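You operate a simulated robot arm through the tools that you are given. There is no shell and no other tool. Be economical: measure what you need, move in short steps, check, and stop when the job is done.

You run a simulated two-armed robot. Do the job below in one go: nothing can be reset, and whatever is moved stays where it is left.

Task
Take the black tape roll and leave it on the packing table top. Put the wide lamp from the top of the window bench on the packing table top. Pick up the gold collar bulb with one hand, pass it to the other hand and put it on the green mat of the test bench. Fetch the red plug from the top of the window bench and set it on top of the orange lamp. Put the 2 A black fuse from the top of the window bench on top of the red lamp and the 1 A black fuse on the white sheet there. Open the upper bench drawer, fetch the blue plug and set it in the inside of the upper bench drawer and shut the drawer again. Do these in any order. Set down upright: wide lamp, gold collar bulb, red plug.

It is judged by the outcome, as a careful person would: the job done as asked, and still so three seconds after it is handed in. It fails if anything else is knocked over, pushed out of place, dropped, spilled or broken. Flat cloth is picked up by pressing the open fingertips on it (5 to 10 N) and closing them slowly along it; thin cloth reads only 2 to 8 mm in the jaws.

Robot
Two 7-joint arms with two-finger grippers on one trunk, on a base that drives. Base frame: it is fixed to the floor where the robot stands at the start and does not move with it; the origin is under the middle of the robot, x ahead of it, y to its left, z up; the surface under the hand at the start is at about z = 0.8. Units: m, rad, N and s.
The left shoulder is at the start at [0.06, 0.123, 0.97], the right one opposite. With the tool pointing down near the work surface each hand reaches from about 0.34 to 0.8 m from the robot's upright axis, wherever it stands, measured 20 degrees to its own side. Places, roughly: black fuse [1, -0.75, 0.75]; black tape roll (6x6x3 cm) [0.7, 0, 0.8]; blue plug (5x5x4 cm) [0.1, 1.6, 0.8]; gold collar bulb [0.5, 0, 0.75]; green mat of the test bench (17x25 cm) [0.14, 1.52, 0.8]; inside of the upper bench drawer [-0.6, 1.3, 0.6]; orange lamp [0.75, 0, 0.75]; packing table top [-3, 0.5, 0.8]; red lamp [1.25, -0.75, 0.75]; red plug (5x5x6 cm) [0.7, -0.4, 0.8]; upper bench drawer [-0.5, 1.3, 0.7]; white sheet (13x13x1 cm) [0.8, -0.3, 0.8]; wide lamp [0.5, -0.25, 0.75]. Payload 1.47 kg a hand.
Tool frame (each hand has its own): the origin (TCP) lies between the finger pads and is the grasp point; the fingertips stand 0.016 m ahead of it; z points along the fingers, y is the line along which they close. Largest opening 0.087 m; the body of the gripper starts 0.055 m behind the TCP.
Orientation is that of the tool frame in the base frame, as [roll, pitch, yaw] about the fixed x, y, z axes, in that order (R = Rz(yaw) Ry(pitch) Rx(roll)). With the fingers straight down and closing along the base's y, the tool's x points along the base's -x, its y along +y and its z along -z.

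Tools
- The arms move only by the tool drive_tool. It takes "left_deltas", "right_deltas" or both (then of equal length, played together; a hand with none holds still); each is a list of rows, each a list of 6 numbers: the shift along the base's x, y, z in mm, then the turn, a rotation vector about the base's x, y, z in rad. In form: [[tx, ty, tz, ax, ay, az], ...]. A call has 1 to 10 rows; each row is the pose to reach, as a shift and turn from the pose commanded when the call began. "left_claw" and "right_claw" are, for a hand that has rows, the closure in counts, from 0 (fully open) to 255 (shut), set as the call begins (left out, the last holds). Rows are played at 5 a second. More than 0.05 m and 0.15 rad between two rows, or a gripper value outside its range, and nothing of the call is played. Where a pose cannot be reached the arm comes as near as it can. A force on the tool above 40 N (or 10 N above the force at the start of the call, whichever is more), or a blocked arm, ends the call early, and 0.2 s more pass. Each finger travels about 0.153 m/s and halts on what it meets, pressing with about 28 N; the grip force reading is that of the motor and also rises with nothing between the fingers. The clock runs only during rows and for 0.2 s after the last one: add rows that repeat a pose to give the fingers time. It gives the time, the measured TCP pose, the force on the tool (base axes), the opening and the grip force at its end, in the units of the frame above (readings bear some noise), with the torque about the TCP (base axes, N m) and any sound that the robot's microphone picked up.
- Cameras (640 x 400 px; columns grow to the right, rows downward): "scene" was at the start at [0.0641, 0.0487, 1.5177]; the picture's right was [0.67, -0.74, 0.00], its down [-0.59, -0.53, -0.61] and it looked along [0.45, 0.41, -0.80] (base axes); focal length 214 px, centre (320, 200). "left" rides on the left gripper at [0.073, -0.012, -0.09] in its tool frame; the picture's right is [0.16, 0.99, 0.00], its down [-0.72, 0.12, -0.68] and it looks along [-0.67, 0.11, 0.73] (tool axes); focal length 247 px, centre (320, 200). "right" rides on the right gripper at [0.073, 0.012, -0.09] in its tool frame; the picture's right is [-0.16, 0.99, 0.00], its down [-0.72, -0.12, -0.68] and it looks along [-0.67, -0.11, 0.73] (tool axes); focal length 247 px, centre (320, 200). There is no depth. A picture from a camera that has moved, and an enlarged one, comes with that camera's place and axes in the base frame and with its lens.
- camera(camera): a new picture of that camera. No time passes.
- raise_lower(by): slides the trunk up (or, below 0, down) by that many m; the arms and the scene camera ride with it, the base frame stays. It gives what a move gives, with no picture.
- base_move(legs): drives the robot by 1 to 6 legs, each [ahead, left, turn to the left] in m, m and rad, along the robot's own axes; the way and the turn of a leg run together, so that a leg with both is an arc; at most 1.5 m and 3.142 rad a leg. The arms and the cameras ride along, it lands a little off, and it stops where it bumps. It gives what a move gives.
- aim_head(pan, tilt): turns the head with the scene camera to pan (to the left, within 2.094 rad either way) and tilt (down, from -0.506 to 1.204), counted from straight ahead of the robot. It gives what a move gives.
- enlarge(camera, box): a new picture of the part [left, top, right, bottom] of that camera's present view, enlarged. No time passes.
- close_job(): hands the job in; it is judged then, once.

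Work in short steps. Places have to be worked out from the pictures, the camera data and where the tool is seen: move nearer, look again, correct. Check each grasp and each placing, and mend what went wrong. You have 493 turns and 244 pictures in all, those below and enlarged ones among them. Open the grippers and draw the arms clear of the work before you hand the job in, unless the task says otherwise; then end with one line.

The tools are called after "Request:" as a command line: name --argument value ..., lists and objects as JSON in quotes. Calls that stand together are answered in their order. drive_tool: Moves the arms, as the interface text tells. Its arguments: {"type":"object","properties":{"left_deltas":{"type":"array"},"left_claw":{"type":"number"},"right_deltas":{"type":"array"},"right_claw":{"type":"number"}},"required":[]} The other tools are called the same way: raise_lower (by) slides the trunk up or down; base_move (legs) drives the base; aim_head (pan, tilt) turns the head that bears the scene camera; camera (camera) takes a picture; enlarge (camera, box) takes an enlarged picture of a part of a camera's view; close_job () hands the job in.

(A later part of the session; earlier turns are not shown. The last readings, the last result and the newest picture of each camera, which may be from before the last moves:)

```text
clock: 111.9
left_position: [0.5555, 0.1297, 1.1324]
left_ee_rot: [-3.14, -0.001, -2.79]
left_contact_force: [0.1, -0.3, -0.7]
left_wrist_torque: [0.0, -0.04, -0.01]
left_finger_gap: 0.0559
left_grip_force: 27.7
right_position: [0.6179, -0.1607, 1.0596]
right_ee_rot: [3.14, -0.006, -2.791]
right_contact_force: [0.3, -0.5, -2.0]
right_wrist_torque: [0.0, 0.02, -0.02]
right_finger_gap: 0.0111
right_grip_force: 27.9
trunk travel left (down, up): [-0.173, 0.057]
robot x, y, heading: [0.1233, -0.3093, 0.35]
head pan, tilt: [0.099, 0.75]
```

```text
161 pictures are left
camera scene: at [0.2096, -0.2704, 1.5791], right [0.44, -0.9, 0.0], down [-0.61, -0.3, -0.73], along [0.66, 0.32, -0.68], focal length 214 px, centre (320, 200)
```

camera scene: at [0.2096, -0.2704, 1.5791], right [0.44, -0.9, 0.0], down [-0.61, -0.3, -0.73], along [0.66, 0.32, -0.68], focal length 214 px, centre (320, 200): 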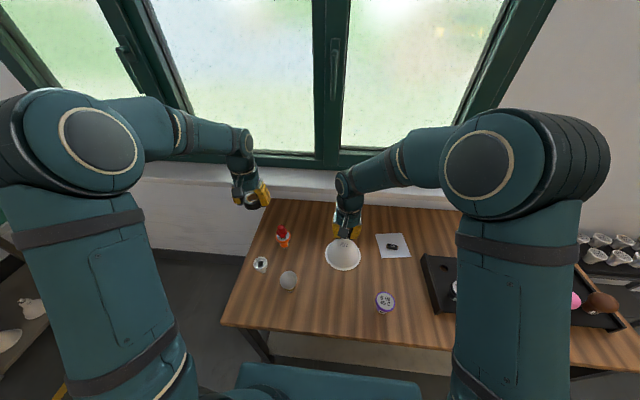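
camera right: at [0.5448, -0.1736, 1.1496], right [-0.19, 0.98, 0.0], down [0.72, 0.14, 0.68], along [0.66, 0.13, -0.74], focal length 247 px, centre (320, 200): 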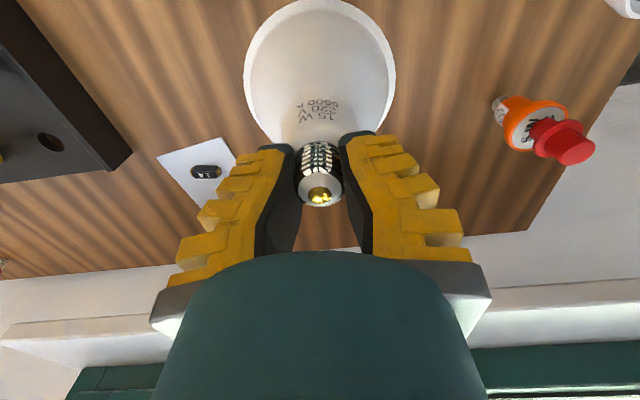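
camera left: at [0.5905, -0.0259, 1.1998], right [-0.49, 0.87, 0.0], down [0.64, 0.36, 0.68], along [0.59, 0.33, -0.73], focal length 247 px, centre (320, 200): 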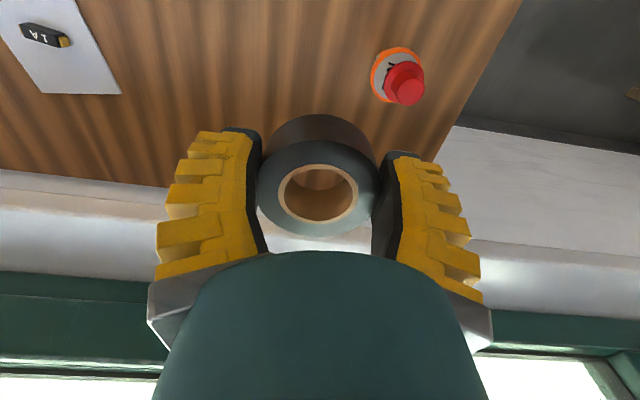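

The lamp is lifted. The gap reading fell, so I'll hold for a second to see whether the grip is slipping before driving.

Request:
drive_tool --right_deltas '[[0, 0, 0, 0, 0, 0], [0, 0, 0, 0, 0, 0], [0, 0, 0, 0, 0, 0], [0, 0, 0, 0, 0, 0], [0, 0, 0, 0, 0, 0]]'

Request:
enlarge --camera "right" --box '[240, 90, 400, 250]'

```text
clock: 113.1
left_position: [0.5564, 0.1299, 1.1316]
left_ee_rot: [-3.138, -0.003, -2.791]
left_contact_force: [0.1, -0.4, -0.6]
left_wrist_torque: [0.01, -0.01, 0.0]
left_finger_gap: 0.0558
left_grip_force: 28.1
right_position: [0.6184, -0.1597, 1.0584]
right_ee_rot: [3.138, -0.004, -2.791]
right_contact_force: [0.5, 0.4, -2.7]
right_wrist_torque: [-0.02, -0.01, 0.04]
right_finger_gap: 0.0115
right_grip_force: 28.2
trunk travel left (down, up): [-0.173, 0.057]
robot x, y, heading: [0.1266, -0.3096, 0.357]
head pan, tilt: [0.099, 0.75]
```

```text
2.50 times, centred on (320, 170) of right
camera zoom: at [0.546, -0.1729, 1.149], right [-0.19, 0.98, 0.0], down [0.72, 0.14, 0.68], along [0.66, 0.13, -0.74], focal length 617 px, centre (320, 275)
```

zoom: 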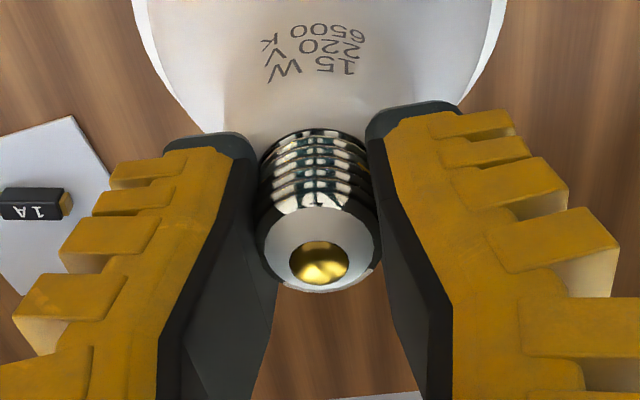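

The grip is steady. I'll lift the lamp a little, back away from the bench, turn to face the packing table and take a look.

Request:
drive_tool --right_deltas '[[-20, -10, 30, 0, 0, 0], [-40, -30, 60, 0, 0, 0], [-70, -50, 80, 0, 0, 0]]' --left_deltas '[[-20, 0, 0, 0, 0, 0], [-40, 0, 0, 0, 0, 0], [-60, 0, 0, 0, 0, 0]]'

Request:
base_move --legs '[[-0.45, 0, 0], [0, 0, 2.45]]'

Request:
aim_head --pan 0.0 --tilt 0.35

Request:
camera --camera "scene"

```text
clock: 113.9
left_position: [0.4961, 0.1291, 1.1333]
left_ee_rot: [3.142, 0.002, -2.789]
left_contact_force: [0.2, -0.8, -0.6]
left_wrist_torque: [-0.03, -0.02, 0.02]
left_finger_gap: 0.0561
left_grip_force: 27.9
right_position: [0.5486, -0.2113, 1.1418]
right_ee_rot: [3.139, -0.002, -2.79]
right_contact_force: [-1.0, -0.3, -2.1]
right_wrist_torque: [0.04, -0.05, 0.05]
right_finger_gap: 0.0115
right_grip_force: 28.3
trunk travel left (down, up): [-0.173, 0.057]
robot x, y, heading: [0.1298, -0.3072, 0.349]
head pan, tilt: [0.099, 0.75]
```

```text
clock: 122.5
left_position: [-0.8651, -0.5715, 1.131]
left_ee_rot: [-3.14, -0.004, -0.333]
left_contact_force: [0.2, -0.7, -1.1]
left_wrist_torque: [0.0, 0.01, 0.0]
left_finger_gap: 0.0558
left_grip_force: 28.1
right_position: [-0.6904, -0.2748, 1.1397]
right_ee_rot: [3.141, -0.003, -0.335]
right_contact_force: [0.2, -0.5, -4.1]
right_wrist_torque: [-0.01, 0.02, 0.02]
right_finger_gap: 0.0119
right_grip_force: 28.3
trunk travel left (down, up): [-0.173, 0.057]
robot x, y, heading: [-0.3011, -0.4643, 2.805]
head pan, tilt: [0.099, 0.75]
```

```text
clock: 123.3
left_position: [-0.865, -0.5725, 1.1304]
left_ee_rot: [-3.139, -0.001, -0.333]
left_contact_force: [-0.3, 0.4, -0.5]
left_wrist_torque: [0.01, 0.01, -0.03]
left_finger_gap: 0.0561
left_grip_force: 27.5
right_position: [-0.6917, -0.2755, 1.1405]
right_ee_rot: [3.139, -0.003, -0.337]
right_contact_force: [1.3, -0.2, -1.6]
right_wrist_torque: [0.01, -0.01, -0.02]
right_finger_gap: 0.0121
right_grip_force: 27.7
trunk travel left (down, up): [-0.173, 0.057]
robot x, y, heading: [-0.3019, -0.4645, 2.805]
head pan, tilt: [0.0, 0.351]
```

```text
159 pictures are left
camera scene: at [-0.4007, -0.4341, 1.6146], right [0.33, 0.94, 0.0], down [0.33, -0.11, -0.94], along [-0.89, 0.31, -0.34], focal length 214 px, centre (320, 200)
```

scene: 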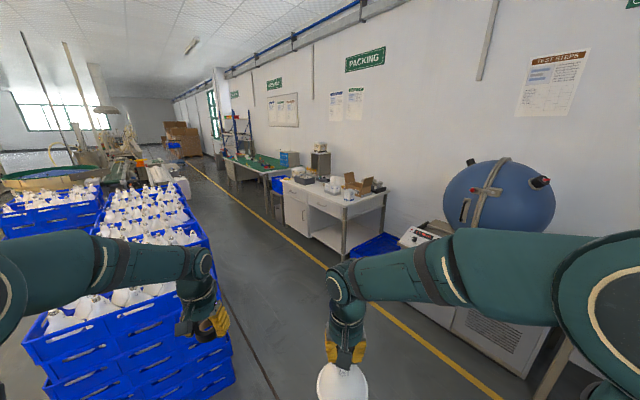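

The packing table is the white desk ahead at the right, around (-2.7, 0.5), with its front edge also rotated. Blue lamp crates stand on the left, with an edge near (-1.2, -0.6). I'll drive along a line between them and then turn towards the table.

Request:
base_move --legs '[[1.05, -0.28, 0], [0.8, 0.55, 0]]'

Request:
aim_head --pan -0.6 --tilt 0.5

Request:
camera --camera "scene"

```text
clock: 133.8
left_position: [-2.6869, -0.2062, 1.1301]
left_ee_rot: [-3.139, -0.003, -0.333]
left_contact_force: [-0.5, 0.1, 0.6]
left_wrist_torque: [-0.01, -0.02, 0.02]
left_finger_gap: 0.0558
left_grip_force: 27.6
right_position: [-2.5145, 0.0904, 1.1409]
right_ee_rot: [3.139, -0.002, -0.335]
right_contact_force: [0.1, 0.7, -2.2]
right_wrist_torque: [-0.03, 0.03, 0.0]
right_finger_gap: 0.0125
right_grip_force: 28.1
trunk travel left (down, up): [-0.173, 0.057]
robot x, y, heading: [-2.1241, -0.1047, 2.806]
head pan, tilt: [0.0, 0.351]
```

```text
clock: 134.8
left_position: [-2.687, -0.2065, 1.1309]
left_ee_rot: [-3.141, 0.0, -0.333]
left_contact_force: [-0.3, 0.5, 0.0]
left_wrist_torque: [-0.02, -0.01, -0.02]
left_finger_gap: 0.0559
left_grip_force: 28.2
right_position: [-2.5151, 0.0893, 1.1416]
right_ee_rot: [3.139, -0.005, -0.334]
right_contact_force: [-0.1, -0.1, -2.3]
right_wrist_torque: [0.02, 0.01, -0.01]
right_finger_gap: 0.0127
right_grip_force: 27.6
trunk travel left (down, up): [-0.173, 0.057]
robot x, y, heading: [-2.1256, -0.0994, 2.811]
head pan, tilt: [-0.6, 0.499]
```

```text
158 pictures are left
camera scene: at [-2.1897, -0.0257, 1.601], right [0.8, 0.6, 0.0], down [0.28, -0.38, -0.88], along [-0.52, 0.71, -0.48], focal length 214 px, centre (320, 200)
```

scene: 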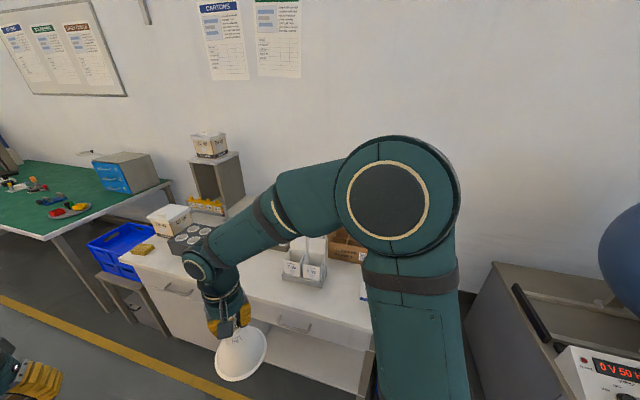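

The table front runs from (-3.47, 0.03) to (-2.28, 0.47), with free space near the front around (-2.95, 0.40). I'll turn to face it, slide left and look again.

Request:
base_move --legs '[[0, 0, -0.88], [0, 0.61, 0]]'

Request:
aim_head --pan 0.0 --tilt 0.7

Request:
camera --camera "scene"

```text
clock: 143.0
left_position: [-3.1387, 0.0534, 1.1317]
left_ee_rot: [-3.139, -0.001, -1.216]
left_contact_force: [-0.2, 0.7, 0.5]
left_wrist_torque: [0.01, 0.01, 0.03]
left_finger_gap: 0.0559
left_grip_force: 28.7
right_position: [-2.7998, 0.11, 1.1405]
right_ee_rot: [3.139, -0.002, -1.215]
right_contact_force: [-0.3, -0.3, -2.0]
right_wrist_torque: [0.02, 0.02, -0.02]
right_finger_gap: 0.0129
right_grip_force: 28.0
trunk travel left (down, up): [-0.173, 0.057]
robot x, y, heading: [-2.6999, -0.3104, 1.933]
head pan, tilt: [-0.6, 0.499]
```

```text
clock: 144.0
left_position: [-3.1403, 0.0541, 1.1305]
left_ee_rot: [-3.139, -0.001, -1.214]
left_contact_force: [-0.7, -0.4, -0.7]
left_wrist_torque: [-0.01, 0.0, 0.0]
left_finger_gap: 0.0561
left_grip_force: 27.8
right_position: [-2.8008, 0.1104, 1.1393]
right_ee_rot: [3.138, -0.004, -1.216]
right_contact_force: [-0.2, 0.5, -2.8]
right_wrist_torque: [-0.01, 0.0, 0.01]
right_finger_gap: 0.0128
right_grip_force: 27.8
trunk travel left (down, up): [-0.173, 0.057]
robot x, y, heading: [-2.7, -0.3117, 1.927]
head pan, tilt: [0.0, 0.7]
```

```text
157 pictures are left
camera scene: at [-2.7342, -0.2248, 1.5833], right [0.94, 0.35, 0.0], down [0.22, -0.6, -0.77], along [-0.27, 0.72, -0.64], focal length 214 px, centre (320, 200)
```

scene: 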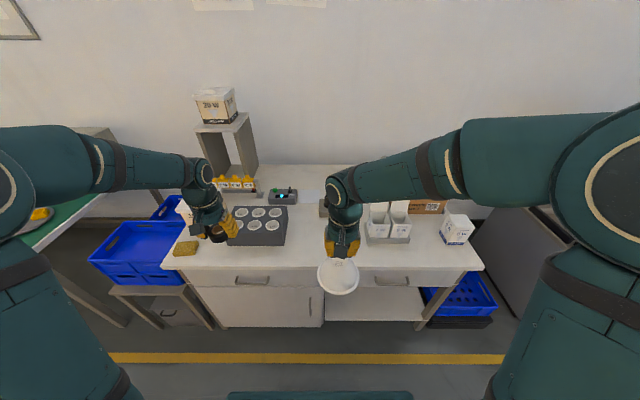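

I see a lamp tray on the left, white cartons on the right, and free top in between. I'll enlarge to see what lies behind the right hand.

Request:
enlarge --camera "scene" --box '[220, 150, 420, 300]'

Request:
camera --camera "right"

```text
2.67 times, centred on (320, 225) of scene
camera zoom: at [-2.7342, -0.2248, 1.5833], right [0.94, 0.35, 0.0], down [0.22, -0.6, -0.77], along [-0.27, 0.72, -0.64], focal length 572 px, centre (320, 133)
```

zoom: 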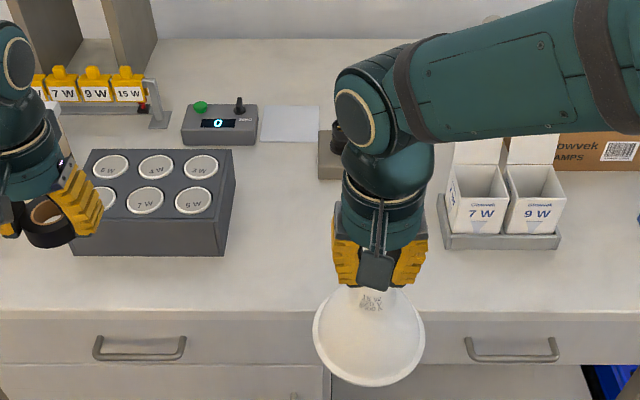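

```text
155 pictures are left
camera right: at [-2.7864, 0.0383, 1.23], right [-0.98, -0.2, 0.0], down [-0.14, 0.72, 0.68], along [-0.13, 0.66, -0.74], focal length 247 px, centre (320, 200)
```

right: 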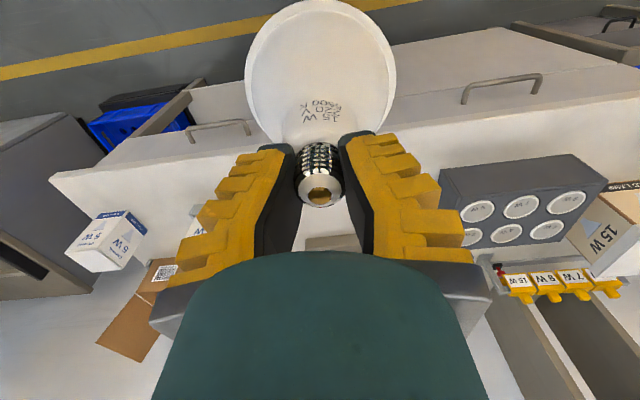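

There's a clear area: the lamp can go at about (-2.882, 0.389) and the tape at about (-3.0, 0.318). I'll drive forward 0.15 m.

Request:
base_move --legs '[[0.15, 0, 0]]'

Request:
camera --camera "scene"

```text
clock: 145.3
left_position: [-3.1908, 0.1926, 1.1309]
left_ee_rot: [-3.138, -0.002, -1.215]
left_contact_force: [0.3, 0.3, -0.7]
left_wrist_torque: [-0.02, 0.0, -0.04]
left_finger_gap: 0.0559
left_grip_force: 27.3
right_position: [-2.8522, 0.2479, 1.1398]
right_ee_rot: [3.139, -0.006, -1.214]
right_contact_force: [-0.4, 0.1, -2.6]
right_wrist_torque: [-0.01, 0.03, 0.01]
right_finger_gap: 0.0128
right_grip_force: 28.5
trunk travel left (down, up): [-0.173, 0.057]
robot x, y, heading: [-2.7491, -0.1761, 1.925]
head pan, tilt: [0.0, 0.7]
```

```text
154 pictures are left
camera scene: at [-2.786, -0.0854, 1.5832], right [0.94, 0.35, 0.0], down [0.22, -0.6, -0.76], along [-0.27, 0.72, -0.64], focal length 214 px, centre (320, 200)
```

scene: 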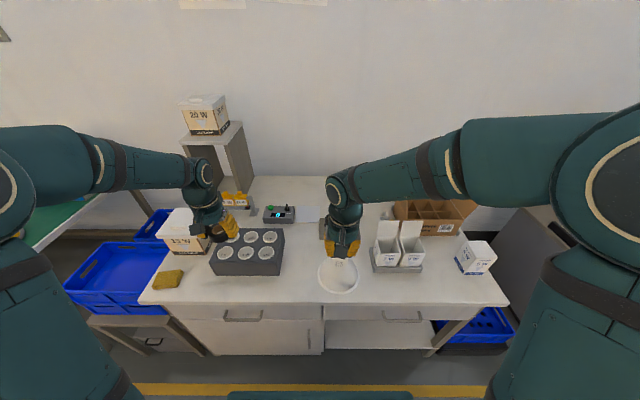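

The target spots project to free table. I'll move the right hand to the lamp position and lower to about 25 mm above the top.

Request:
drive_tool --right_deltas '[[-10, 45, 0, 0, 0, 0], [-20, 92, -10, 0, 0, 0], [-30, 138, -20, 0, 0, 0], [-30, 141, -65, 0, 0, 0], [-30, 141, -110, 0, 0, 0], [-30, 141, -155, 0, 0, 0], [-30, 141, -190, 0, 0, 0], [-30, 141, -190, 0, 0, 0]]'

Request:
camera --camera "scene"

Request:
camera --camera "right"

```text
clock: 147.1
left_position: [-3.1904, 0.1928, 1.1315]
left_ee_rot: [-3.139, -0.002, -1.215]
left_contact_force: [0.1, -0.2, -0.3]
left_wrist_torque: [-0.02, -0.01, 0.01]
left_finger_gap: 0.0559
left_grip_force: 27.6
right_position: [-2.8824, 0.3887, 0.9511]
right_ee_rot: [3.141, -0.003, -1.214]
right_contact_force: [0.5, 0.0, -2.9]
right_wrist_torque: [0.0, 0.0, 0.0]
right_finger_gap: 0.0124
right_grip_force: 27.9
trunk travel left (down, up): [-0.173, 0.057]
robot x, y, heading: [-2.7512, -0.1783, 1.93]
head pan, tilt: [0.0, 0.7]
```

```text
153 pictures are left
camera scene: at [-2.7853, -0.0871, 1.5833], right [0.94, 0.35, 0.0], down [0.22, -0.6, -0.77], along [-0.27, 0.72, -0.64], focal length 214 px, centre (320, 200)
```

scene: 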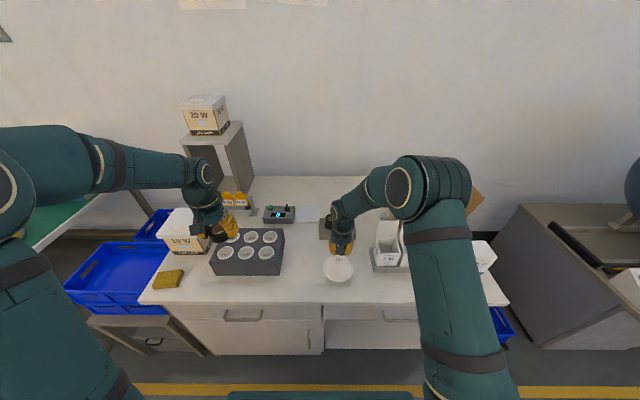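

```text
152 pictures are left
camera right: at [-2.8685, 0.3167, 1.0401], right [-0.98, -0.2, 0.0], down [-0.14, 0.72, 0.68], along [-0.13, 0.66, -0.74], focal length 247 px, centre (320, 200)
```

right: 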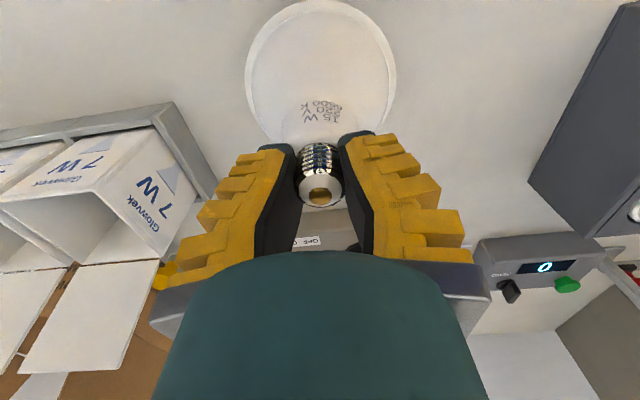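

Clearances are fine. I'll lower 25 mm, then go in small steps until contact.

Request:
drive_tool --right_deltas '[[0, 0, -12, 0, 0, 0], [0, 0, -25, 0, 0, 0], [0, 0, -25, 0, 0, 0]]'

Request:
drive_tool --right_deltas '[[0, 0, -3, 0, 0, 0], [0, 0, -6, 0, 0, 0]]'

```text
clock: 147.9
left_position: [-3.1905, 0.1922, 1.1302]
left_ee_rot: [-3.139, -0.001, -1.216]
left_contact_force: [0.0, 0.3, -0.4]
left_wrist_torque: [0.01, 0.02, 0.04]
left_finger_gap: 0.0559
left_grip_force: 28.3
right_position: [-2.8811, 0.3885, 0.925]
right_ee_rot: [3.141, -0.004, -1.214]
right_contact_force: [0.8, -0.4, -3.3]
right_wrist_torque: [-0.01, 0.01, 0.0]
right_finger_gap: 0.0127
right_grip_force: 28.2
trunk travel left (down, up): [-0.173, 0.057]
robot x, y, heading: [-2.7536, -0.1785, 1.931]
head pan, tilt: [0.0, 0.7]
```

```text
clock: 148.5
left_position: [-3.1911, 0.1907, 1.1308]
left_ee_rot: [-3.139, -0.002, -1.214]
left_contact_force: [0.4, -0.5, -1.1]
left_wrist_torque: [0.01, -0.02, 0.0]
left_finger_gap: 0.0561
left_grip_force: 28.2
right_position: [-2.8801, 0.3883, 0.9201]
right_ee_rot: [3.14, 0.0, -1.215]
right_contact_force: [0.0, -1.3, 9.2]
right_wrist_torque: [-0.03, -0.07, 0.05]
right_finger_gap: 0.0126
right_grip_force: 28.0
trunk travel left (down, up): [-0.173, 0.057]
robot x, y, heading: [-2.7501, -0.1737, 1.925]
head pan, tilt: [0.0, 0.7]
```

Contact at TCP z=0.920. I'll open the fingers and check that the lamp stays.

Request:
drive_tool --right_deltas '[[0, 0, 1, 0, 0, 0], [0, 0, 1, 0, 0, 0], [0, 0, 1, 0, 0, 0], [0, 0, 1, 0, 0, 0]]' --right_claw 40

Request:
camera --camera "right"

```text
clock: 149.5
left_position: [-3.1904, 0.1918, 1.1315]
left_ee_rot: [-3.139, -0.002, -1.215]
left_contact_force: [0.7, -0.1, -0.1]
left_wrist_torque: [-0.02, -0.01, 0.01]
left_finger_gap: 0.056
left_grip_force: 27.9
right_position: [-2.8816, 0.3885, 0.9199]
right_ee_rot: [3.138, -0.004, -1.214]
right_contact_force: [-0.3, 0.5, 1.0]
right_wrist_torque: [0.03, 0.01, 0.03]
right_finger_gap: 0.0764
right_grip_force: 1.9
trunk travel left (down, up): [-0.173, 0.057]
robot x, y, heading: [-2.7499, -0.1744, 1.926]
head pan, tilt: [0.0, 0.7]
```

```text
151 pictures are left
camera right: at [-2.8678, 0.3173, 1.01], right [-0.98, -0.2, 0.0], down [-0.14, 0.72, 0.68], along [-0.13, 0.66, -0.74], focal length 247 px, centre (320, 200)
```

right: 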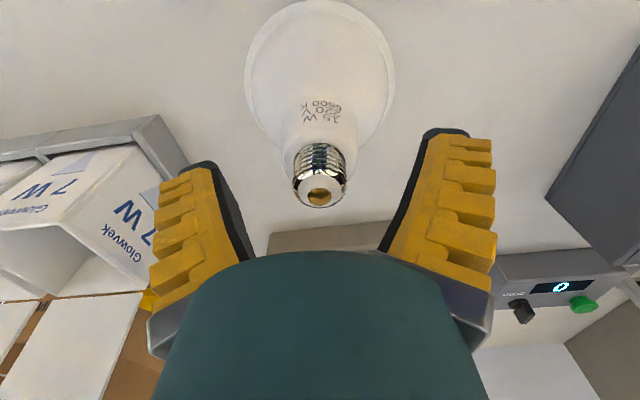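

Released cleanly. I'll raise the right hand, retract it to the right, and bring the left hand towards the tape spot.

Request:
drive_tool --right_deltas '[[0, 0, 40, 0, 0, 0], [0, 0, 85, 0, 0, 0], [0, 0, 130, 0, 0, 0], [0, 0, 175, 0, 0, 0], [10, -30, 205, 0, 0, 0], [35, -70, 215, 0, 0, 0], [70, -105, 215, 0, 0, 0], [110, -135, 215, 0, 0, 0]]'

Request:
drive_tool --left_deltas '[[45, 15, -10, 0, 0, 0], [90, 35, -20, 0, 0, 0], [130, 60, -30, 0, 0, 0], [165, 95, -40, 0, 0, 0], [190, 126, -70, 0, 0, 0], [190, 126, -115, 0, 0, 0], [190, 126, -160, 0, 0, 0], [190, 126, -200, 0, 0, 0]]'

Request:
camera --camera "scene"

Request:
camera --camera "left"

```text
clock: 151.3
left_position: [-3.188, 0.1913, 1.1322]
left_ee_rot: [-3.141, 0.0, -1.217]
left_contact_force: [0.5, -0.6, -0.2]
left_wrist_torque: [-0.01, 0.0, 0.02]
left_finger_gap: 0.0558
left_grip_force: 27.6
right_position: [-2.77, 0.2497, 1.137]
right_ee_rot: [3.14, -0.001, -1.215]
right_contact_force: [0.0, -0.1, -0.2]
right_wrist_torque: [0.02, 0.02, -0.03]
right_finger_gap: 0.0761
right_grip_force: 2.3
trunk travel left (down, up): [-0.173, 0.057]
robot x, y, heading: [-2.7492, -0.1756, 1.932]
head pan, tilt: [0.0, 0.7]
```

```text
refused: row 2 steps farther than a row can; nothing moved
```

```text
150 pictures are left
camera scene: at [-2.7837, -0.0882, 1.5834], right [0.94, 0.35, 0.0], down [0.22, -0.6, -0.77], along [-0.27, 0.72, -0.64], focal length 214 px, centre (320, 200)
```

scene: 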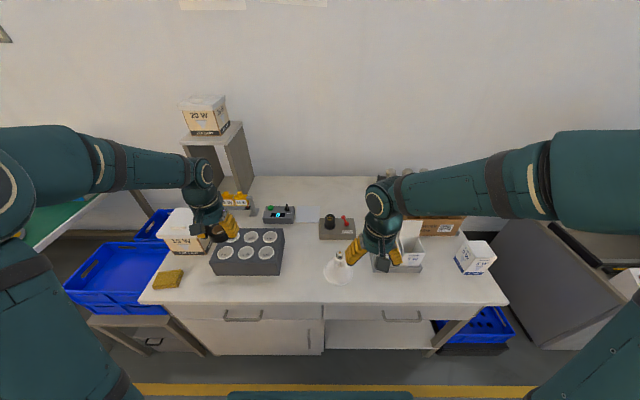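

```text
149 pictures are left
camera left: at [-3.1538, 0.127, 1.2205], right [-0.87, -0.49, 0.0], down [-0.36, 0.64, 0.68], along [-0.33, 0.59, -0.73], focal length 247 px, centre (320, 200)
```

left: 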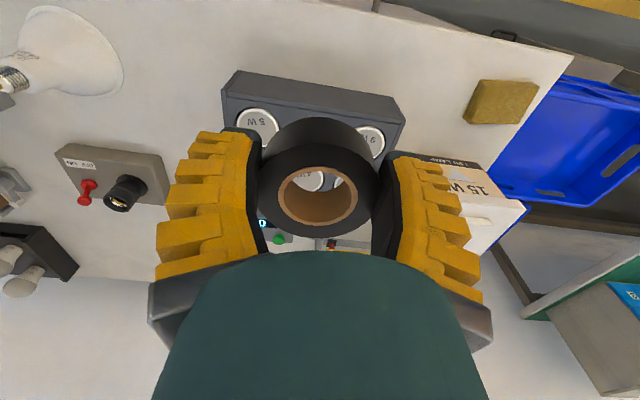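

The lamp stands upright on the table. I'll move the left hand with smaller steps to (-3.0, 0.315).

Request:
drive_tool --left_deltas '[[40, 15, 0, 0, 0, 0], [80, 32, -5, 0, 0, 0], [120, 55, -10, 0, 0, 0], [155, 88, -15, 0, 0, 0], [186, 123, -25, 0, 0, 0], [186, 123, -70, 0, 0, 0], [186, 123, -115, 0, 0, 0], [186, 123, -160, 0, 0, 0], [186, 123, -200, 0, 0, 0]]'

Request:
camera --camera "scene"

Request:
camera --camera "left"

```text
clock: 153.3
left_position: [-3.0061, 0.3168, 0.9268]
left_ee_rot: [-3.139, -0.001, -1.214]
left_contact_force: [-0.3, 0.1, -0.8]
left_wrist_torque: [0.03, -0.01, -0.01]
left_finger_gap: 0.0559
left_grip_force: 27.7
right_position: [-2.771, 0.2514, 1.1352]
right_ee_rot: [3.14, -0.004, -1.215]
right_contact_force: [-0.6, -0.4, -0.4]
right_wrist_torque: [-0.02, -0.01, 0.0]
right_finger_gap: 0.0764
right_grip_force: 1.7
trunk travel left (down, up): [-0.173, 0.057]
robot x, y, heading: [-2.7529, -0.176, 1.926]
head pan, tilt: [0.0, 0.7]
```

```text
148 pictures are left
camera scene: at [-2.7855, -0.0859, 1.5832], right [0.94, 0.35, 0.0], down [0.22, -0.6, -0.76], along [-0.27, 0.72, -0.64], focal length 214 px, centre (320, 200)
```

scene: 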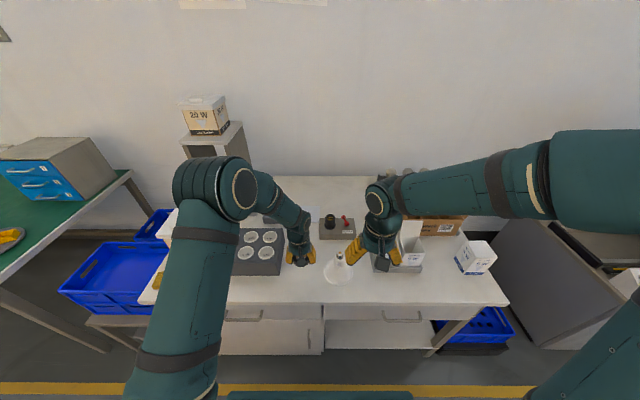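

```text
147 pictures are left
camera left: at [-2.9714, 0.2531, 1.017], right [-0.87, -0.49, 0.0], down [-0.36, 0.64, 0.68], along [-0.33, 0.59, -0.73], focal length 247 px, centre (320, 200)
```

left: 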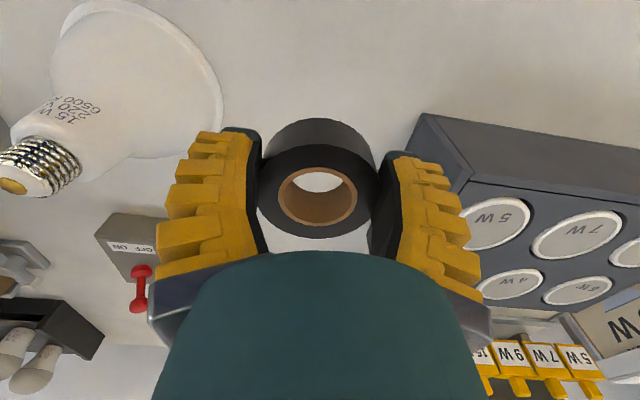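

Clearance is fine on both sides. I'll lower to just above the table.

Request:
drive_tool --left_deltas '[[0, 0, -40, 0, 0, 0], [0, 0, -75, 0, 0, 0], [0, 0, -97, 0, 0, 0], [0, 0, -97, 0, 0, 0]]'

Request:
drive_tool --left_deltas '[[0, 0, -3, 0, 0, 0], [0, 0, -7, 0, 0, 0]]'

```text
clock: 154.3
left_position: [-3.0056, 0.3148, 0.8313]
left_ee_rot: [-3.138, -0.001, -1.212]
left_contact_force: [1.0, 0.8, -0.5]
left_wrist_torque: [-0.01, 0.04, -0.02]
left_finger_gap: 0.056
left_grip_force: 28.8
right_position: [-2.7719, 0.2501, 1.137]
right_ee_rot: [3.139, -0.004, -1.214]
right_contact_force: [0.0, -0.1, 0.2]
right_wrist_torque: [0.02, 0.02, 0.05]
right_finger_gap: 0.0761
right_grip_force: 1.8
trunk travel left (down, up): [-0.173, 0.057]
robot x, y, heading: [-2.7538, -0.1754, 1.927]
head pan, tilt: [0.0, 0.7]
```

```text
clock: 154.9
left_position: [-3.005, 0.3142, 0.827]
left_ee_rot: [-3.139, -0.002, -1.214]
left_contact_force: [0.1, 1.0, -0.3]
left_wrist_torque: [0.01, -0.01, 0.01]
left_finger_gap: 0.0561
left_grip_force: 27.8
right_position: [-2.7718, 0.251, 1.136]
right_ee_rot: [3.139, -0.003, -1.214]
right_contact_force: [0.4, 0.0, -0.3]
right_wrist_torque: [0.01, -0.03, 0.0]
right_finger_gap: 0.0761
right_grip_force: 1.9
trunk travel left (down, up): [-0.173, 0.057]
robot x, y, heading: [-2.7503, -0.1773, 1.927]
head pan, tilt: [0.0, 0.7]
```

A little further in small steps until it touches.

Request:
drive_tool --left_deltas '[[0, 0, -3, 0, 0, 0], [0, 0, -5, 0, 0, 0]]'

```text
clock: 155.5
left_position: [-3.0042, 0.3141, 0.8228]
left_ee_rot: [-3.139, -0.002, -1.214]
left_contact_force: [0.9, -1.1, -0.5]
left_wrist_torque: [0.01, 0.02, -0.01]
left_finger_gap: 0.056
left_grip_force: 27.6
right_position: [-2.7709, 0.2498, 1.1372]
right_ee_rot: [3.141, -0.003, -1.217]
right_contact_force: [0.3, -0.9, -0.2]
right_wrist_torque: [0.0, 0.02, 0.01]
right_finger_gap: 0.0762
right_grip_force: 1.9
trunk travel left (down, up): [-0.173, 0.057]
robot x, y, heading: [-2.7513, -0.1779, 1.925]
head pan, tilt: [0.0, 0.7]
```

Request:
drive_tool --left_deltas '[[0, 0, -2, 0, 0, 0], [0, 0, -4, 0, 0, 0]]'

```text
clock: 156.1
left_position: [-3.0046, 0.3141, 0.8193]
left_ee_rot: [-3.139, 0.001, -1.215]
left_contact_force: [-2.0, -2.7, 16.2]
left_wrist_torque: [0.05, 0.12, 0.04]
left_finger_gap: 0.0576
left_grip_force: 28.0
right_position: [-2.7708, 0.2503, 1.1365]
right_ee_rot: [3.138, -0.004, -1.214]
right_contact_force: [0.2, -0.1, 0.5]
right_wrist_torque: [-0.03, 0.0, -0.01]
right_finger_gap: 0.0764
right_grip_force: 2.0
trunk travel left (down, up): [-0.173, 0.057]
robot x, y, heading: [-2.7502, -0.1736, 1.927]
head pan, tilt: [0.0, 0.7]
```

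It touched at 16 N. I'll open with a slight ease up, then look.

Request:
drive_tool --left_deltas '[[0, 0, 1, 0, 0, 0], [0, 0, 1, 0, 0, 0], [0, 0, 1, 0, 0, 0], [0, 0, 1, 0, 0, 0]]' --left_claw 20

Request:
camera --camera "left"

```text
clock: 157.1
left_position: [-3.0037, 0.3141, 0.8175]
left_ee_rot: [-3.139, -0.002, -1.214]
left_contact_force: [0.6, -0.1, 0.1]
left_wrist_torque: [0.03, -0.02, -0.01]
left_finger_gap: 0.0818
left_grip_force: 1.2
right_position: [-2.7713, 0.251, 1.138]
right_ee_rot: [3.141, -0.003, -1.214]
right_contact_force: [-0.4, 0.7, 1.4]
right_wrist_torque: [-0.02, 0.02, 0.01]
right_finger_gap: 0.0763
right_grip_force: 1.9
trunk travel left (down, up): [-0.173, 0.057]
robot x, y, heading: [-2.7512, -0.1731, 1.926]
head pan, tilt: [0.0, 0.7]
```

```text
146 pictures are left
camera left: at [-2.9689, 0.2508, 0.9073], right [-0.87, -0.49, 0.0], down [-0.36, 0.64, 0.68], along [-0.33, 0.59, -0.73], focal length 247 px, centre (320, 200)
```

left: 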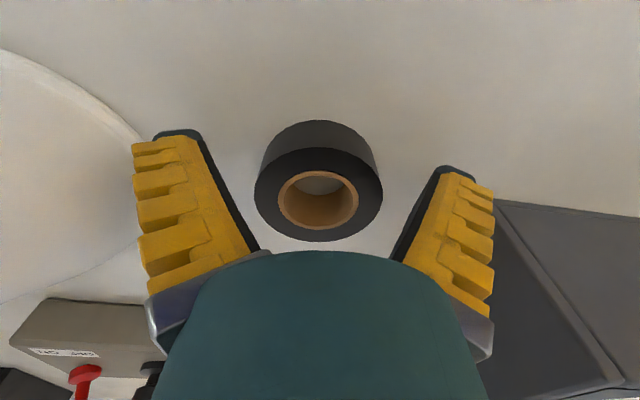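

The tape is free on the table. I'll raise the left hand straight up, pull back and check the table.

Request:
drive_tool --left_deltas '[[0, 0, 40, 0, 0, 0], [0, 0, 85, 0, 0, 0], [0, 0, 130, 0, 0, 0], [0, 0, 175, 0, 0, 0], [0, 0, 220, 0, 0, 0], [-5, -5, 265, 0, 0, 0], [-20, -40, 290, 0, 0, 0], [-40, -80, 300, 0, 0, 0], [-60, -120, 305, 0, 0, 0]]'

Request:
base_move --legs '[[-0.3, 0, 0]]'

Request:
enlarge --camera "scene" --box '[220, 140, 420, 290]'

```text
clock: 159.1
left_position: [-3.0673, 0.1942, 1.1258]
left_ee_rot: [-3.141, -0.002, -1.214]
left_contact_force: [-0.4, -0.3, 0.4]
left_wrist_torque: [0.0, 0.02, 0.02]
left_finger_gap: 0.0819
left_grip_force: 1.2
right_position: [-2.7713, 0.2491, 1.1377]
right_ee_rot: [3.141, -0.004, -1.216]
right_contact_force: [-0.1, -0.5, -0.5]
right_wrist_torque: [0.02, 0.01, -0.01]
right_finger_gap: 0.0761
right_grip_force: 1.6
trunk travel left (down, up): [-0.173, 0.057]
robot x, y, heading: [-2.7521, -0.1768, 1.922]
head pan, tilt: [0.0, 0.7]
```

```text
clock: 161.2
left_position: [-2.9617, -0.0826, 1.127]
left_ee_rot: [-3.141, -0.002, -1.217]
left_contact_force: [-0.1, 0.4, 0.7]
left_wrist_torque: [0.0, 0.0, -0.01]
left_finger_gap: 0.0817
left_grip_force: 1.1
right_position: [-2.667, -0.0271, 1.1362]
right_ee_rot: [3.141, -0.004, -1.217]
right_contact_force: [0.1, -0.6, -0.1]
right_wrist_torque: [0.01, -0.02, 0.01]
right_finger_gap: 0.0762
right_grip_force: 1.5
trunk travel left (down, up): [-0.173, 0.057]
robot x, y, heading: [-2.6453, -0.452, 1.921]
head pan, tilt: [0.0, 0.7]
```

```text
2.67 times, centred on (320, 215) of scene
camera zoom: at [-2.6821, -0.3656, 1.5833], right [0.94, 0.34, 0.0], down [0.22, -0.6, -0.77], along [-0.26, 0.72, -0.64], focal length 572 px, centre (320, 160)
```

zoom: 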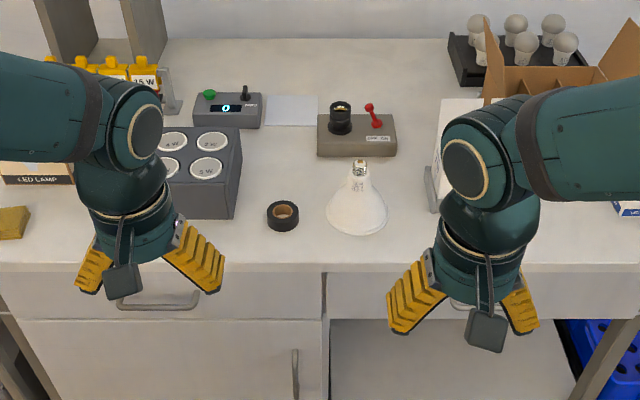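

Both items are placed on the packing table. Next is the test bench drawer, with its handle near (-0.47, 1.08, 0.72). I'll slide along the aisle to the right, facing the benches.

Request:
base_move --legs '[[0.1, -1.2, 0], [0, -1.15, 0]]'

Request:
camera --camera "scene"

```text
clock: 182.0
left_position: [-0.7664, 0.8092, 1.1262]
left_ee_rot: [-3.141, -0.001, -1.234]
left_contact_force: [0.7, 0.0, -0.1]
left_wrist_torque: [-0.03, 0.01, 0.01]
left_finger_gap: 0.0818
left_grip_force: 0.6
right_position: [-0.4707, 0.8583, 1.1363]
right_ee_rot: [3.141, -0.004, -1.231]
right_contact_force: [-0.8, 0.1, -1.3]
right_wrist_torque: [0.03, -0.02, -0.04]
right_finger_gap: 0.0762
right_grip_force: 1.6
trunk travel left (down, up): [-0.173, 0.057]
robot x, y, heading: [-0.4602, 0.4304, 1.906]
head pan, tilt: [0.0, 0.7]
```

```text
144 pictures are left
camera scene: at [-0.4912, 0.5212, 1.5833], right [0.94, 0.33, 0.0], down [0.21, -0.61, -0.76], along [-0.25, 0.72, -0.64], focal length 214 px, centre (320, 200)
```

scene: 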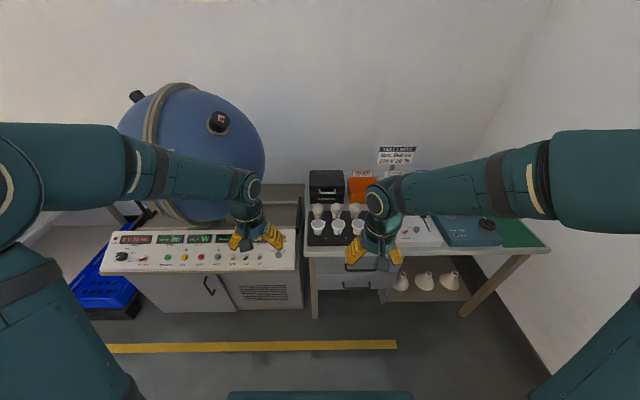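

The test bench lies ahead to the right, with drawers under its left part. I'll move the right arm right and back for a clear view and enlarge.

Request:
drive_tool --right_deltas '[[40, -10, 0, 0, 0, 0], [80, -20, 0, 0, 0, 0], [120, -40, 0, 0, 0, 0], [160, -60, 0, 0, 0, 0], [200, -80, 0, 0, 0, 0]]'

Request:
enlarge --camera "scene" --box '[295, 160, 455, 320]'

Request:
enlarge --camera "scene" --box '[400, 160, 560, 320]'

```text
clock: 183.2
left_position: [-0.7666, 0.8071, 1.1259]
left_ee_rot: [-3.14, 0.0, -1.232]
left_contact_force: [0.5, 0.2, -0.5]
left_wrist_torque: [0.01, 0.02, -0.01]
left_finger_gap: 0.0816
left_grip_force: 1.6
right_position: [-0.2716, 0.7761, 1.1363]
right_ee_rot: [3.139, -0.002, -1.232]
right_contact_force: [-0.5, -0.2, 0.0]
right_wrist_torque: [0.02, 0.0, 0.01]
right_finger_gap: 0.0761
right_grip_force: 1.9
trunk travel left (down, up): [-0.173, 0.057]
robot x, y, heading: [-0.4561, 0.4348, 1.907]
head pan, tilt: [0.0, 0.7]
```

```text
2.50 times, centred on (375, 240) of scene
camera zoom: at [-0.4903, 0.5196, 1.5834], right [0.94, 0.33, 0.0], down [0.21, -0.61, -0.77], along [-0.25, 0.72, -0.64], focal length 536 px, centre (182, 100)
```

zoom: 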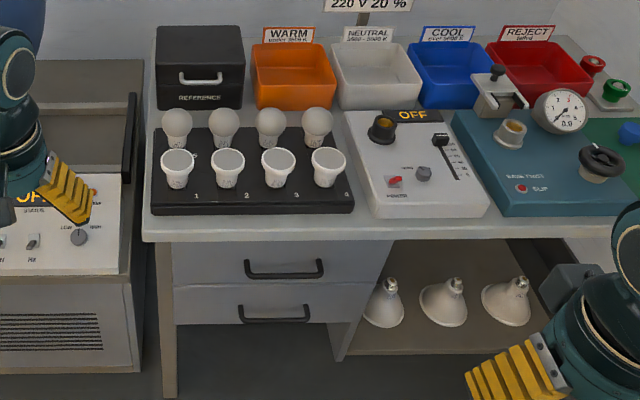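

```text
2.50 times, centred on (480, 240) of scene
camera zoom: at [-0.4903, 0.5196, 1.5834], right [0.94, 0.33, 0.0], down [0.21, -0.61, -0.77], along [-0.25, 0.72, -0.64], focal length 536 px, centre (-80, 100)
```

zoom: 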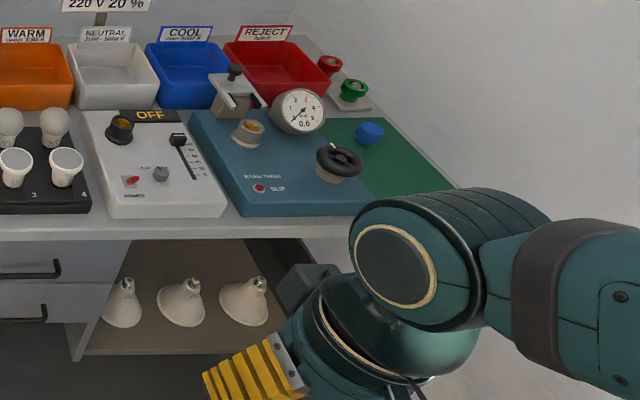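

The blue plug is on the green mat, near (0.118, 1.582). The upper drawer's bar handle is at about (-0.495, 1.096, 0.725). The bench edge overhangs it, so I'll grip the bar with the tool nearly horizontal and pull with the base. First I'll tuck the left hand and lower the trunk.

Request:
drive_tool --left_deltas '[[10, -40, 0, 0, 0, 0], [20, -80, 0, 0, 0, 0], [30, -120, 0, 0, 0, 0]]'

Request:
raise_lower --by -0.12

Request:
drive_tool --right_deltas '[[-20, 23, -30, 0.136, 0.048, 0], [-40, 46, -60, 0.273, 0.095, 0], [-60, 69, -92, 0.409, 0.143, 0], [-80, 92, -123, 0.545, 0.191, 0], [-101, 115, -153, 0.682, 0.238, 0], [-121, 138, -184, 0.818, 0.286, 0], [-141, 161, -215, 0.954, 0.334, 0], [-161, 184, -245, 1.09, 0.381, 0], [-182, 208, -276, 1.227, 0.429, 0]]' --right_claw 60

Request:
camera --camera "right"

Request:
camera --camera "scene"

```text
clock: 184.0
left_position: [-0.7356, 0.6845, 1.1262]
left_ee_rot: [-3.139, 0.001, -1.233]
left_contact_force: [-0.1, -1.5, -0.4]
left_wrist_torque: [0.02, 0.02, -0.02]
left_finger_gap: 0.0822
left_grip_force: 1.0
right_position: [-0.2709, 0.7776, 1.1377]
right_ee_rot: [3.14, -0.004, -1.234]
right_contact_force: [0.1, 0.5, -0.3]
right_wrist_torque: [0.05, -0.01, -0.02]
right_finger_gap: 0.0762
right_grip_force: 2.5
trunk travel left (down, up): [-0.173, 0.057]
robot x, y, heading: [-0.462, 0.4342, 1.908]
head pan, tilt: [0.0, 0.7]
```

```text
clock: 185.5
left_position: [-0.7353, 0.6875, 1.0062]
left_ee_rot: [-3.141, -0.002, -1.233]
left_contact_force: [-0.2, -0.4, -0.6]
left_wrist_torque: [0.03, 0.01, 0.01]
left_finger_gap: 0.0817
left_grip_force: 1.5
right_position: [-0.2718, 0.7783, 1.0181]
right_ee_rot: [3.138, -0.004, -1.232]
right_contact_force: [-0.2, -0.2, 0.3]
right_wrist_torque: [0.02, -0.01, 0.0]
right_finger_gap: 0.0764
right_grip_force: 2.3
trunk travel left (down, up): [-0.053, 0.177]
robot x, y, heading: [-0.4589, 0.4352, 1.911]
head pan, tilt: [0.0, 0.7]
```

```text
clock: 187.7
left_position: [-0.7346, 0.6873, 1.0064]
left_ee_rot: [-3.141, 0.0, -1.234]
left_contact_force: [-0.4, 1.1, 1.3]
left_wrist_torque: [-0.01, 0.05, -0.01]
left_finger_gap: 0.082
left_grip_force: 1.2
right_position: [-0.3097, 1.0357, 0.8025]
right_ee_rot: [-2.81, 1.209, -0.846]
right_contact_force: [-1.4, 0.1, 1.0]
right_wrist_torque: [-0.01, 0.05, 0.0]
right_finger_gap: 0.0704
right_grip_force: 3.2
right hand out of reach, approached as far as the arm can: row 1, 2, 3, 4, 5, 6, 7, 8, 9
trunk travel left (down, up): [-0.053, 0.177]
robot x, y, heading: [-0.4583, 0.4346, 1.91]
head pan, tilt: [0.0, 0.7]
stopped in row 9 (right hand): the arm was blocked; the commanded pose is now the measured one
```

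```text
141 pictures are left
camera right: at [-0.2734, 0.9327, 0.7623], right [-0.94, -0.35, 0.03], down [0.17, -0.36, 0.92], along [-0.31, 0.86, 0.4], focal length 247 px, centre (320, 200)
```

right: 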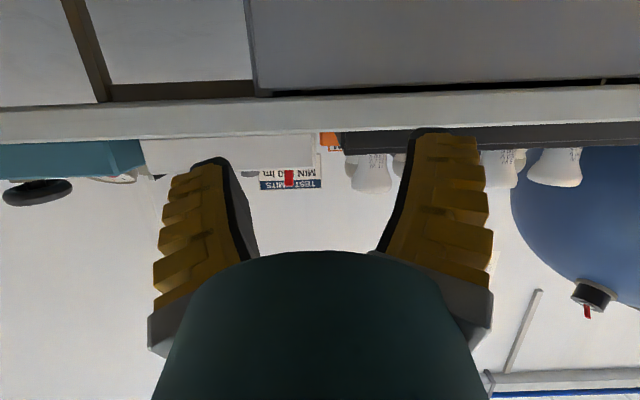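

```text
140 pictures are left
camera scene: at [-0.4907, 0.5203, 1.4634], right [0.94, 0.33, 0.0], down [0.21, -0.61, -0.77], along [-0.25, 0.72, -0.64], focal length 214 px, centre (320, 200)
```

scene: 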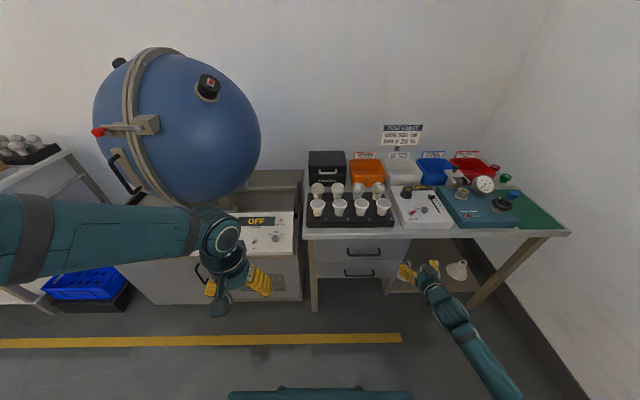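

The arm is too folded for a horizontal tool at this distance. I'll back the base off 0.2 m and try again with the arm more extended.

Request:
base_move --legs '[[-0.2, 0, 0]]'

Request:
drive_tool --right_deltas '[[-15, 35, 0, 0, 0, 0], [-30, 70, 0, 0, 0, 0], [-45, 105, -10, 0, 0, 0], [-60, 140, -20, 0, 0, 0]]'

Request:
camera --camera "scene"

```text
clock: 189.3
left_position: [-0.6694, 0.5018, 1.0066]
left_ee_rot: [-3.14, -0.003, -1.238]
left_contact_force: [0.0, -0.8, -0.2]
left_wrist_torque: [0.05, 0.02, 0.0]
left_finger_gap: 0.0817
left_grip_force: 1.1
right_position: [-0.2415, 0.8471, 0.8013]
right_ee_rot: [-2.813, 1.21, -0.854]
right_contact_force: [0.7, 0.2, 0.1]
right_wrist_torque: [-0.01, -0.02, -0.02]
right_finger_gap: 0.0703
right_grip_force: 2.7
trunk travel left (down, up): [-0.053, 0.177]
robot x, y, heading: [-0.3891, 0.245, 1.91]
head pan, tilt: [0.0, 0.7]
```

```text
clock: 190.3
left_position: [-0.6699, 0.5026, 1.0058]
left_ee_rot: [-3.14, -0.002, -1.238]
left_contact_force: [0.0, 1.0, -0.2]
left_wrist_torque: [-0.01, 0.01, 0.02]
left_finger_gap: 0.0818
left_grip_force: 0.9
right_position: [-0.3019, 0.9889, 0.7792]
right_ee_rot: [-2.816, 1.208, -0.856]
right_contact_force: [-1.0, 0.2, -0.6]
right_wrist_torque: [-0.01, -0.01, 0.02]
right_finger_gap: 0.0703
right_grip_force: 2.7
trunk travel left (down, up): [-0.053, 0.177]
robot x, y, heading: [-0.3957, 0.2474, 1.898]
head pan, tilt: [0.0, 0.7]
```

```text
139 pictures are left
camera scene: at [-0.4259, 0.3349, 1.4632], right [0.95, 0.33, 0.0], down [0.21, -0.61, -0.76], along [-0.25, 0.72, -0.64], focal length 214 px, centre (320, 200)
```

scene: 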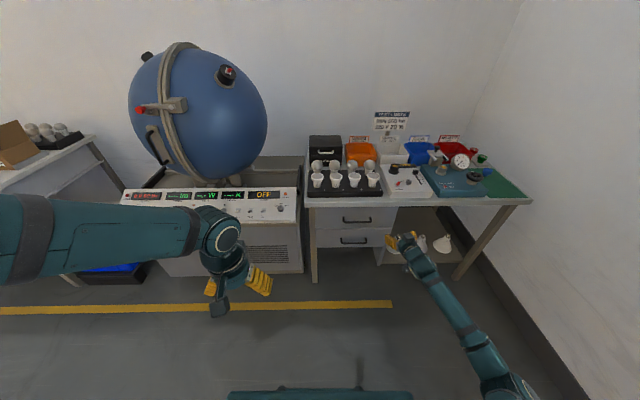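

The arm now moves freely. I'll roll the tool by about -1.45 rad so the fingers close vertically.

Request:
drive_tool --right_deltas '[[0, 0, 0, 0.049, -0.127, 0.049], [0, 0, 0, 0.098, -0.255, 0.097], [0, 0, 0, 0.148, -0.382, 0.146], [0, 0, 0, 0.197, -0.51, 0.195], [0, 0, 0, 0.246, -0.637, 0.244], [0, 0, 0, 0.295, -0.764, 0.292], [0, 0, 0, 0.344, -0.892, 0.341], [0, 0, 0, 0.394, -1.019, 0.39], [0, 0, 0, 0.443, -1.147, 0.438], [0, 0, 0, 0.492, -1.274, 0.487]]'

Request:
camera --camera "right"

```text
clock: 192.5
left_position: [-0.6691, 0.5024, 1.0066]
left_ee_rot: [-3.139, -0.001, -1.239]
left_contact_force: [0.5, 0.1, -0.6]
left_wrist_torque: [-0.02, -0.02, 0.0]
left_finger_gap: 0.0818
left_grip_force: 0.6
right_position: [-0.3029, 0.988, 0.7823]
right_ee_rot: [-1.913, -0.002, 0.371]
right_contact_force: [-0.2, -0.2, -0.7]
right_wrist_torque: [-0.02, 0.0, -0.01]
right_finger_gap: 0.0704
right_grip_force: 3.2
trunk travel left (down, up): [-0.053, 0.177]
robot x, y, heading: [-0.3921, 0.2448, 1.899]
head pan, tilt: [0.0, 0.7]
```

```text
138 pictures are left
camera right: at [-0.2036, 0.9321, 0.8006], right [-0.03, -0.37, -0.93], down [-0.46, -0.82, 0.34], along [-0.89, 0.43, -0.15], focal length 247 px, centre (320, 200)
```

right: 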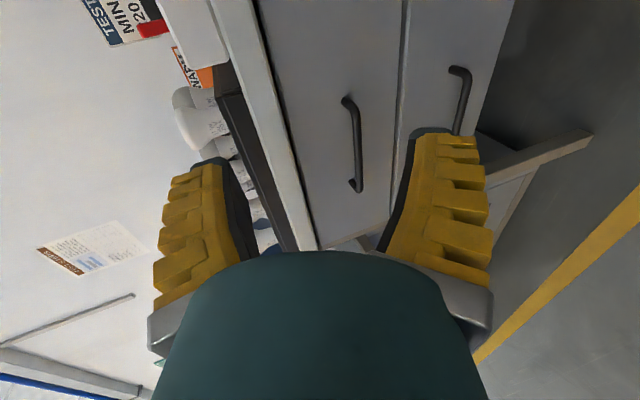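

The fingers now close vertically. Triangulating, the upper handle bar is at about (-0.494, 1.132, 0.67), slightly behind the bench edge. I'll move to a pre-grasp 0.10 m short of it.

Request:
drive_tool --right_deltas '[[-39, 0, -20, 0, 0, 0], [-78, 5, -40, 0, 0, 0], [-117, 25, -60, 0, 0, 0], [-157, 45, -78, 0, 0, 0], [-157, 45, -78, 0, 0, 0]]'

Request:
camera --camera "right"

Request:
enlarge --camera "scene" --box '[290, 180, 450, 300]'

```text
clock: 193.7
left_position: [-0.6684, 0.503, 1.0062]
left_ee_rot: [-3.139, -0.001, -1.236]
left_contact_force: [0.0, -0.8, 0.3]
left_wrist_torque: [-0.03, 0.03, 0.0]
left_finger_gap: 0.0819
left_grip_force: 1.9
right_position: [-0.4196, 1.0766, 0.7295]
right_ee_rot: [-1.945, 0.019, 0.421]
right_contact_force: [-0.7, -0.6, -0.1]
right_wrist_torque: [0.01, 0.02, 0.0]
right_finger_gap: 0.0703
right_grip_force: 2.3
right hand out of reach, approached as far as the arm can: row 1, 2, 3, 4, 5
trunk travel left (down, up): [-0.053, 0.177]
robot x, y, heading: [-0.3943, 0.2477, 1.901]
head pan, tilt: [0.0, 0.7]
```

```text
137 pictures are left
camera right: at [-0.3176, 1.0272, 0.7498], right [-0.01, -0.4, -0.92], down [-0.41, -0.83, 0.37], along [-0.91, 0.38, -0.15], focal length 247 px, centre (320, 200)
```

right: 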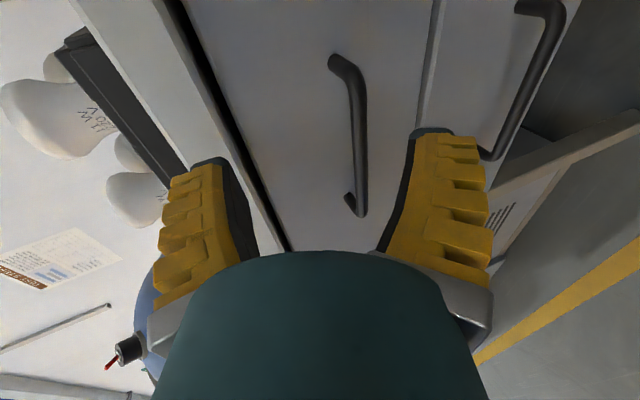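

```text
3.33 times, centred on (370, 240) of scene
camera zoom: at [-0.4252, 0.3342, 1.4633], right [0.95, 0.33, 0.0], down [0.21, -0.61, -0.77], along [-0.25, 0.72, -0.64], focal length 715 px, centre (153, 67)
```

zoom: 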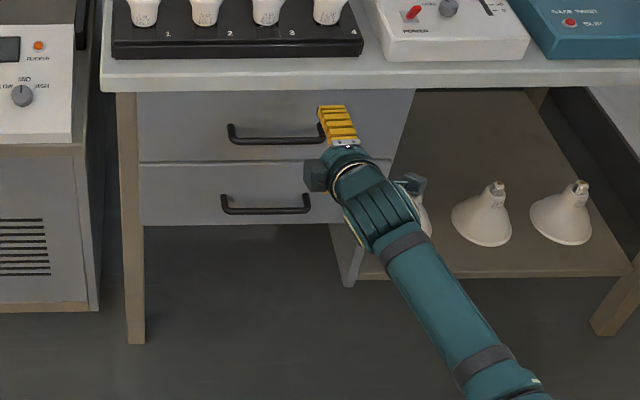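

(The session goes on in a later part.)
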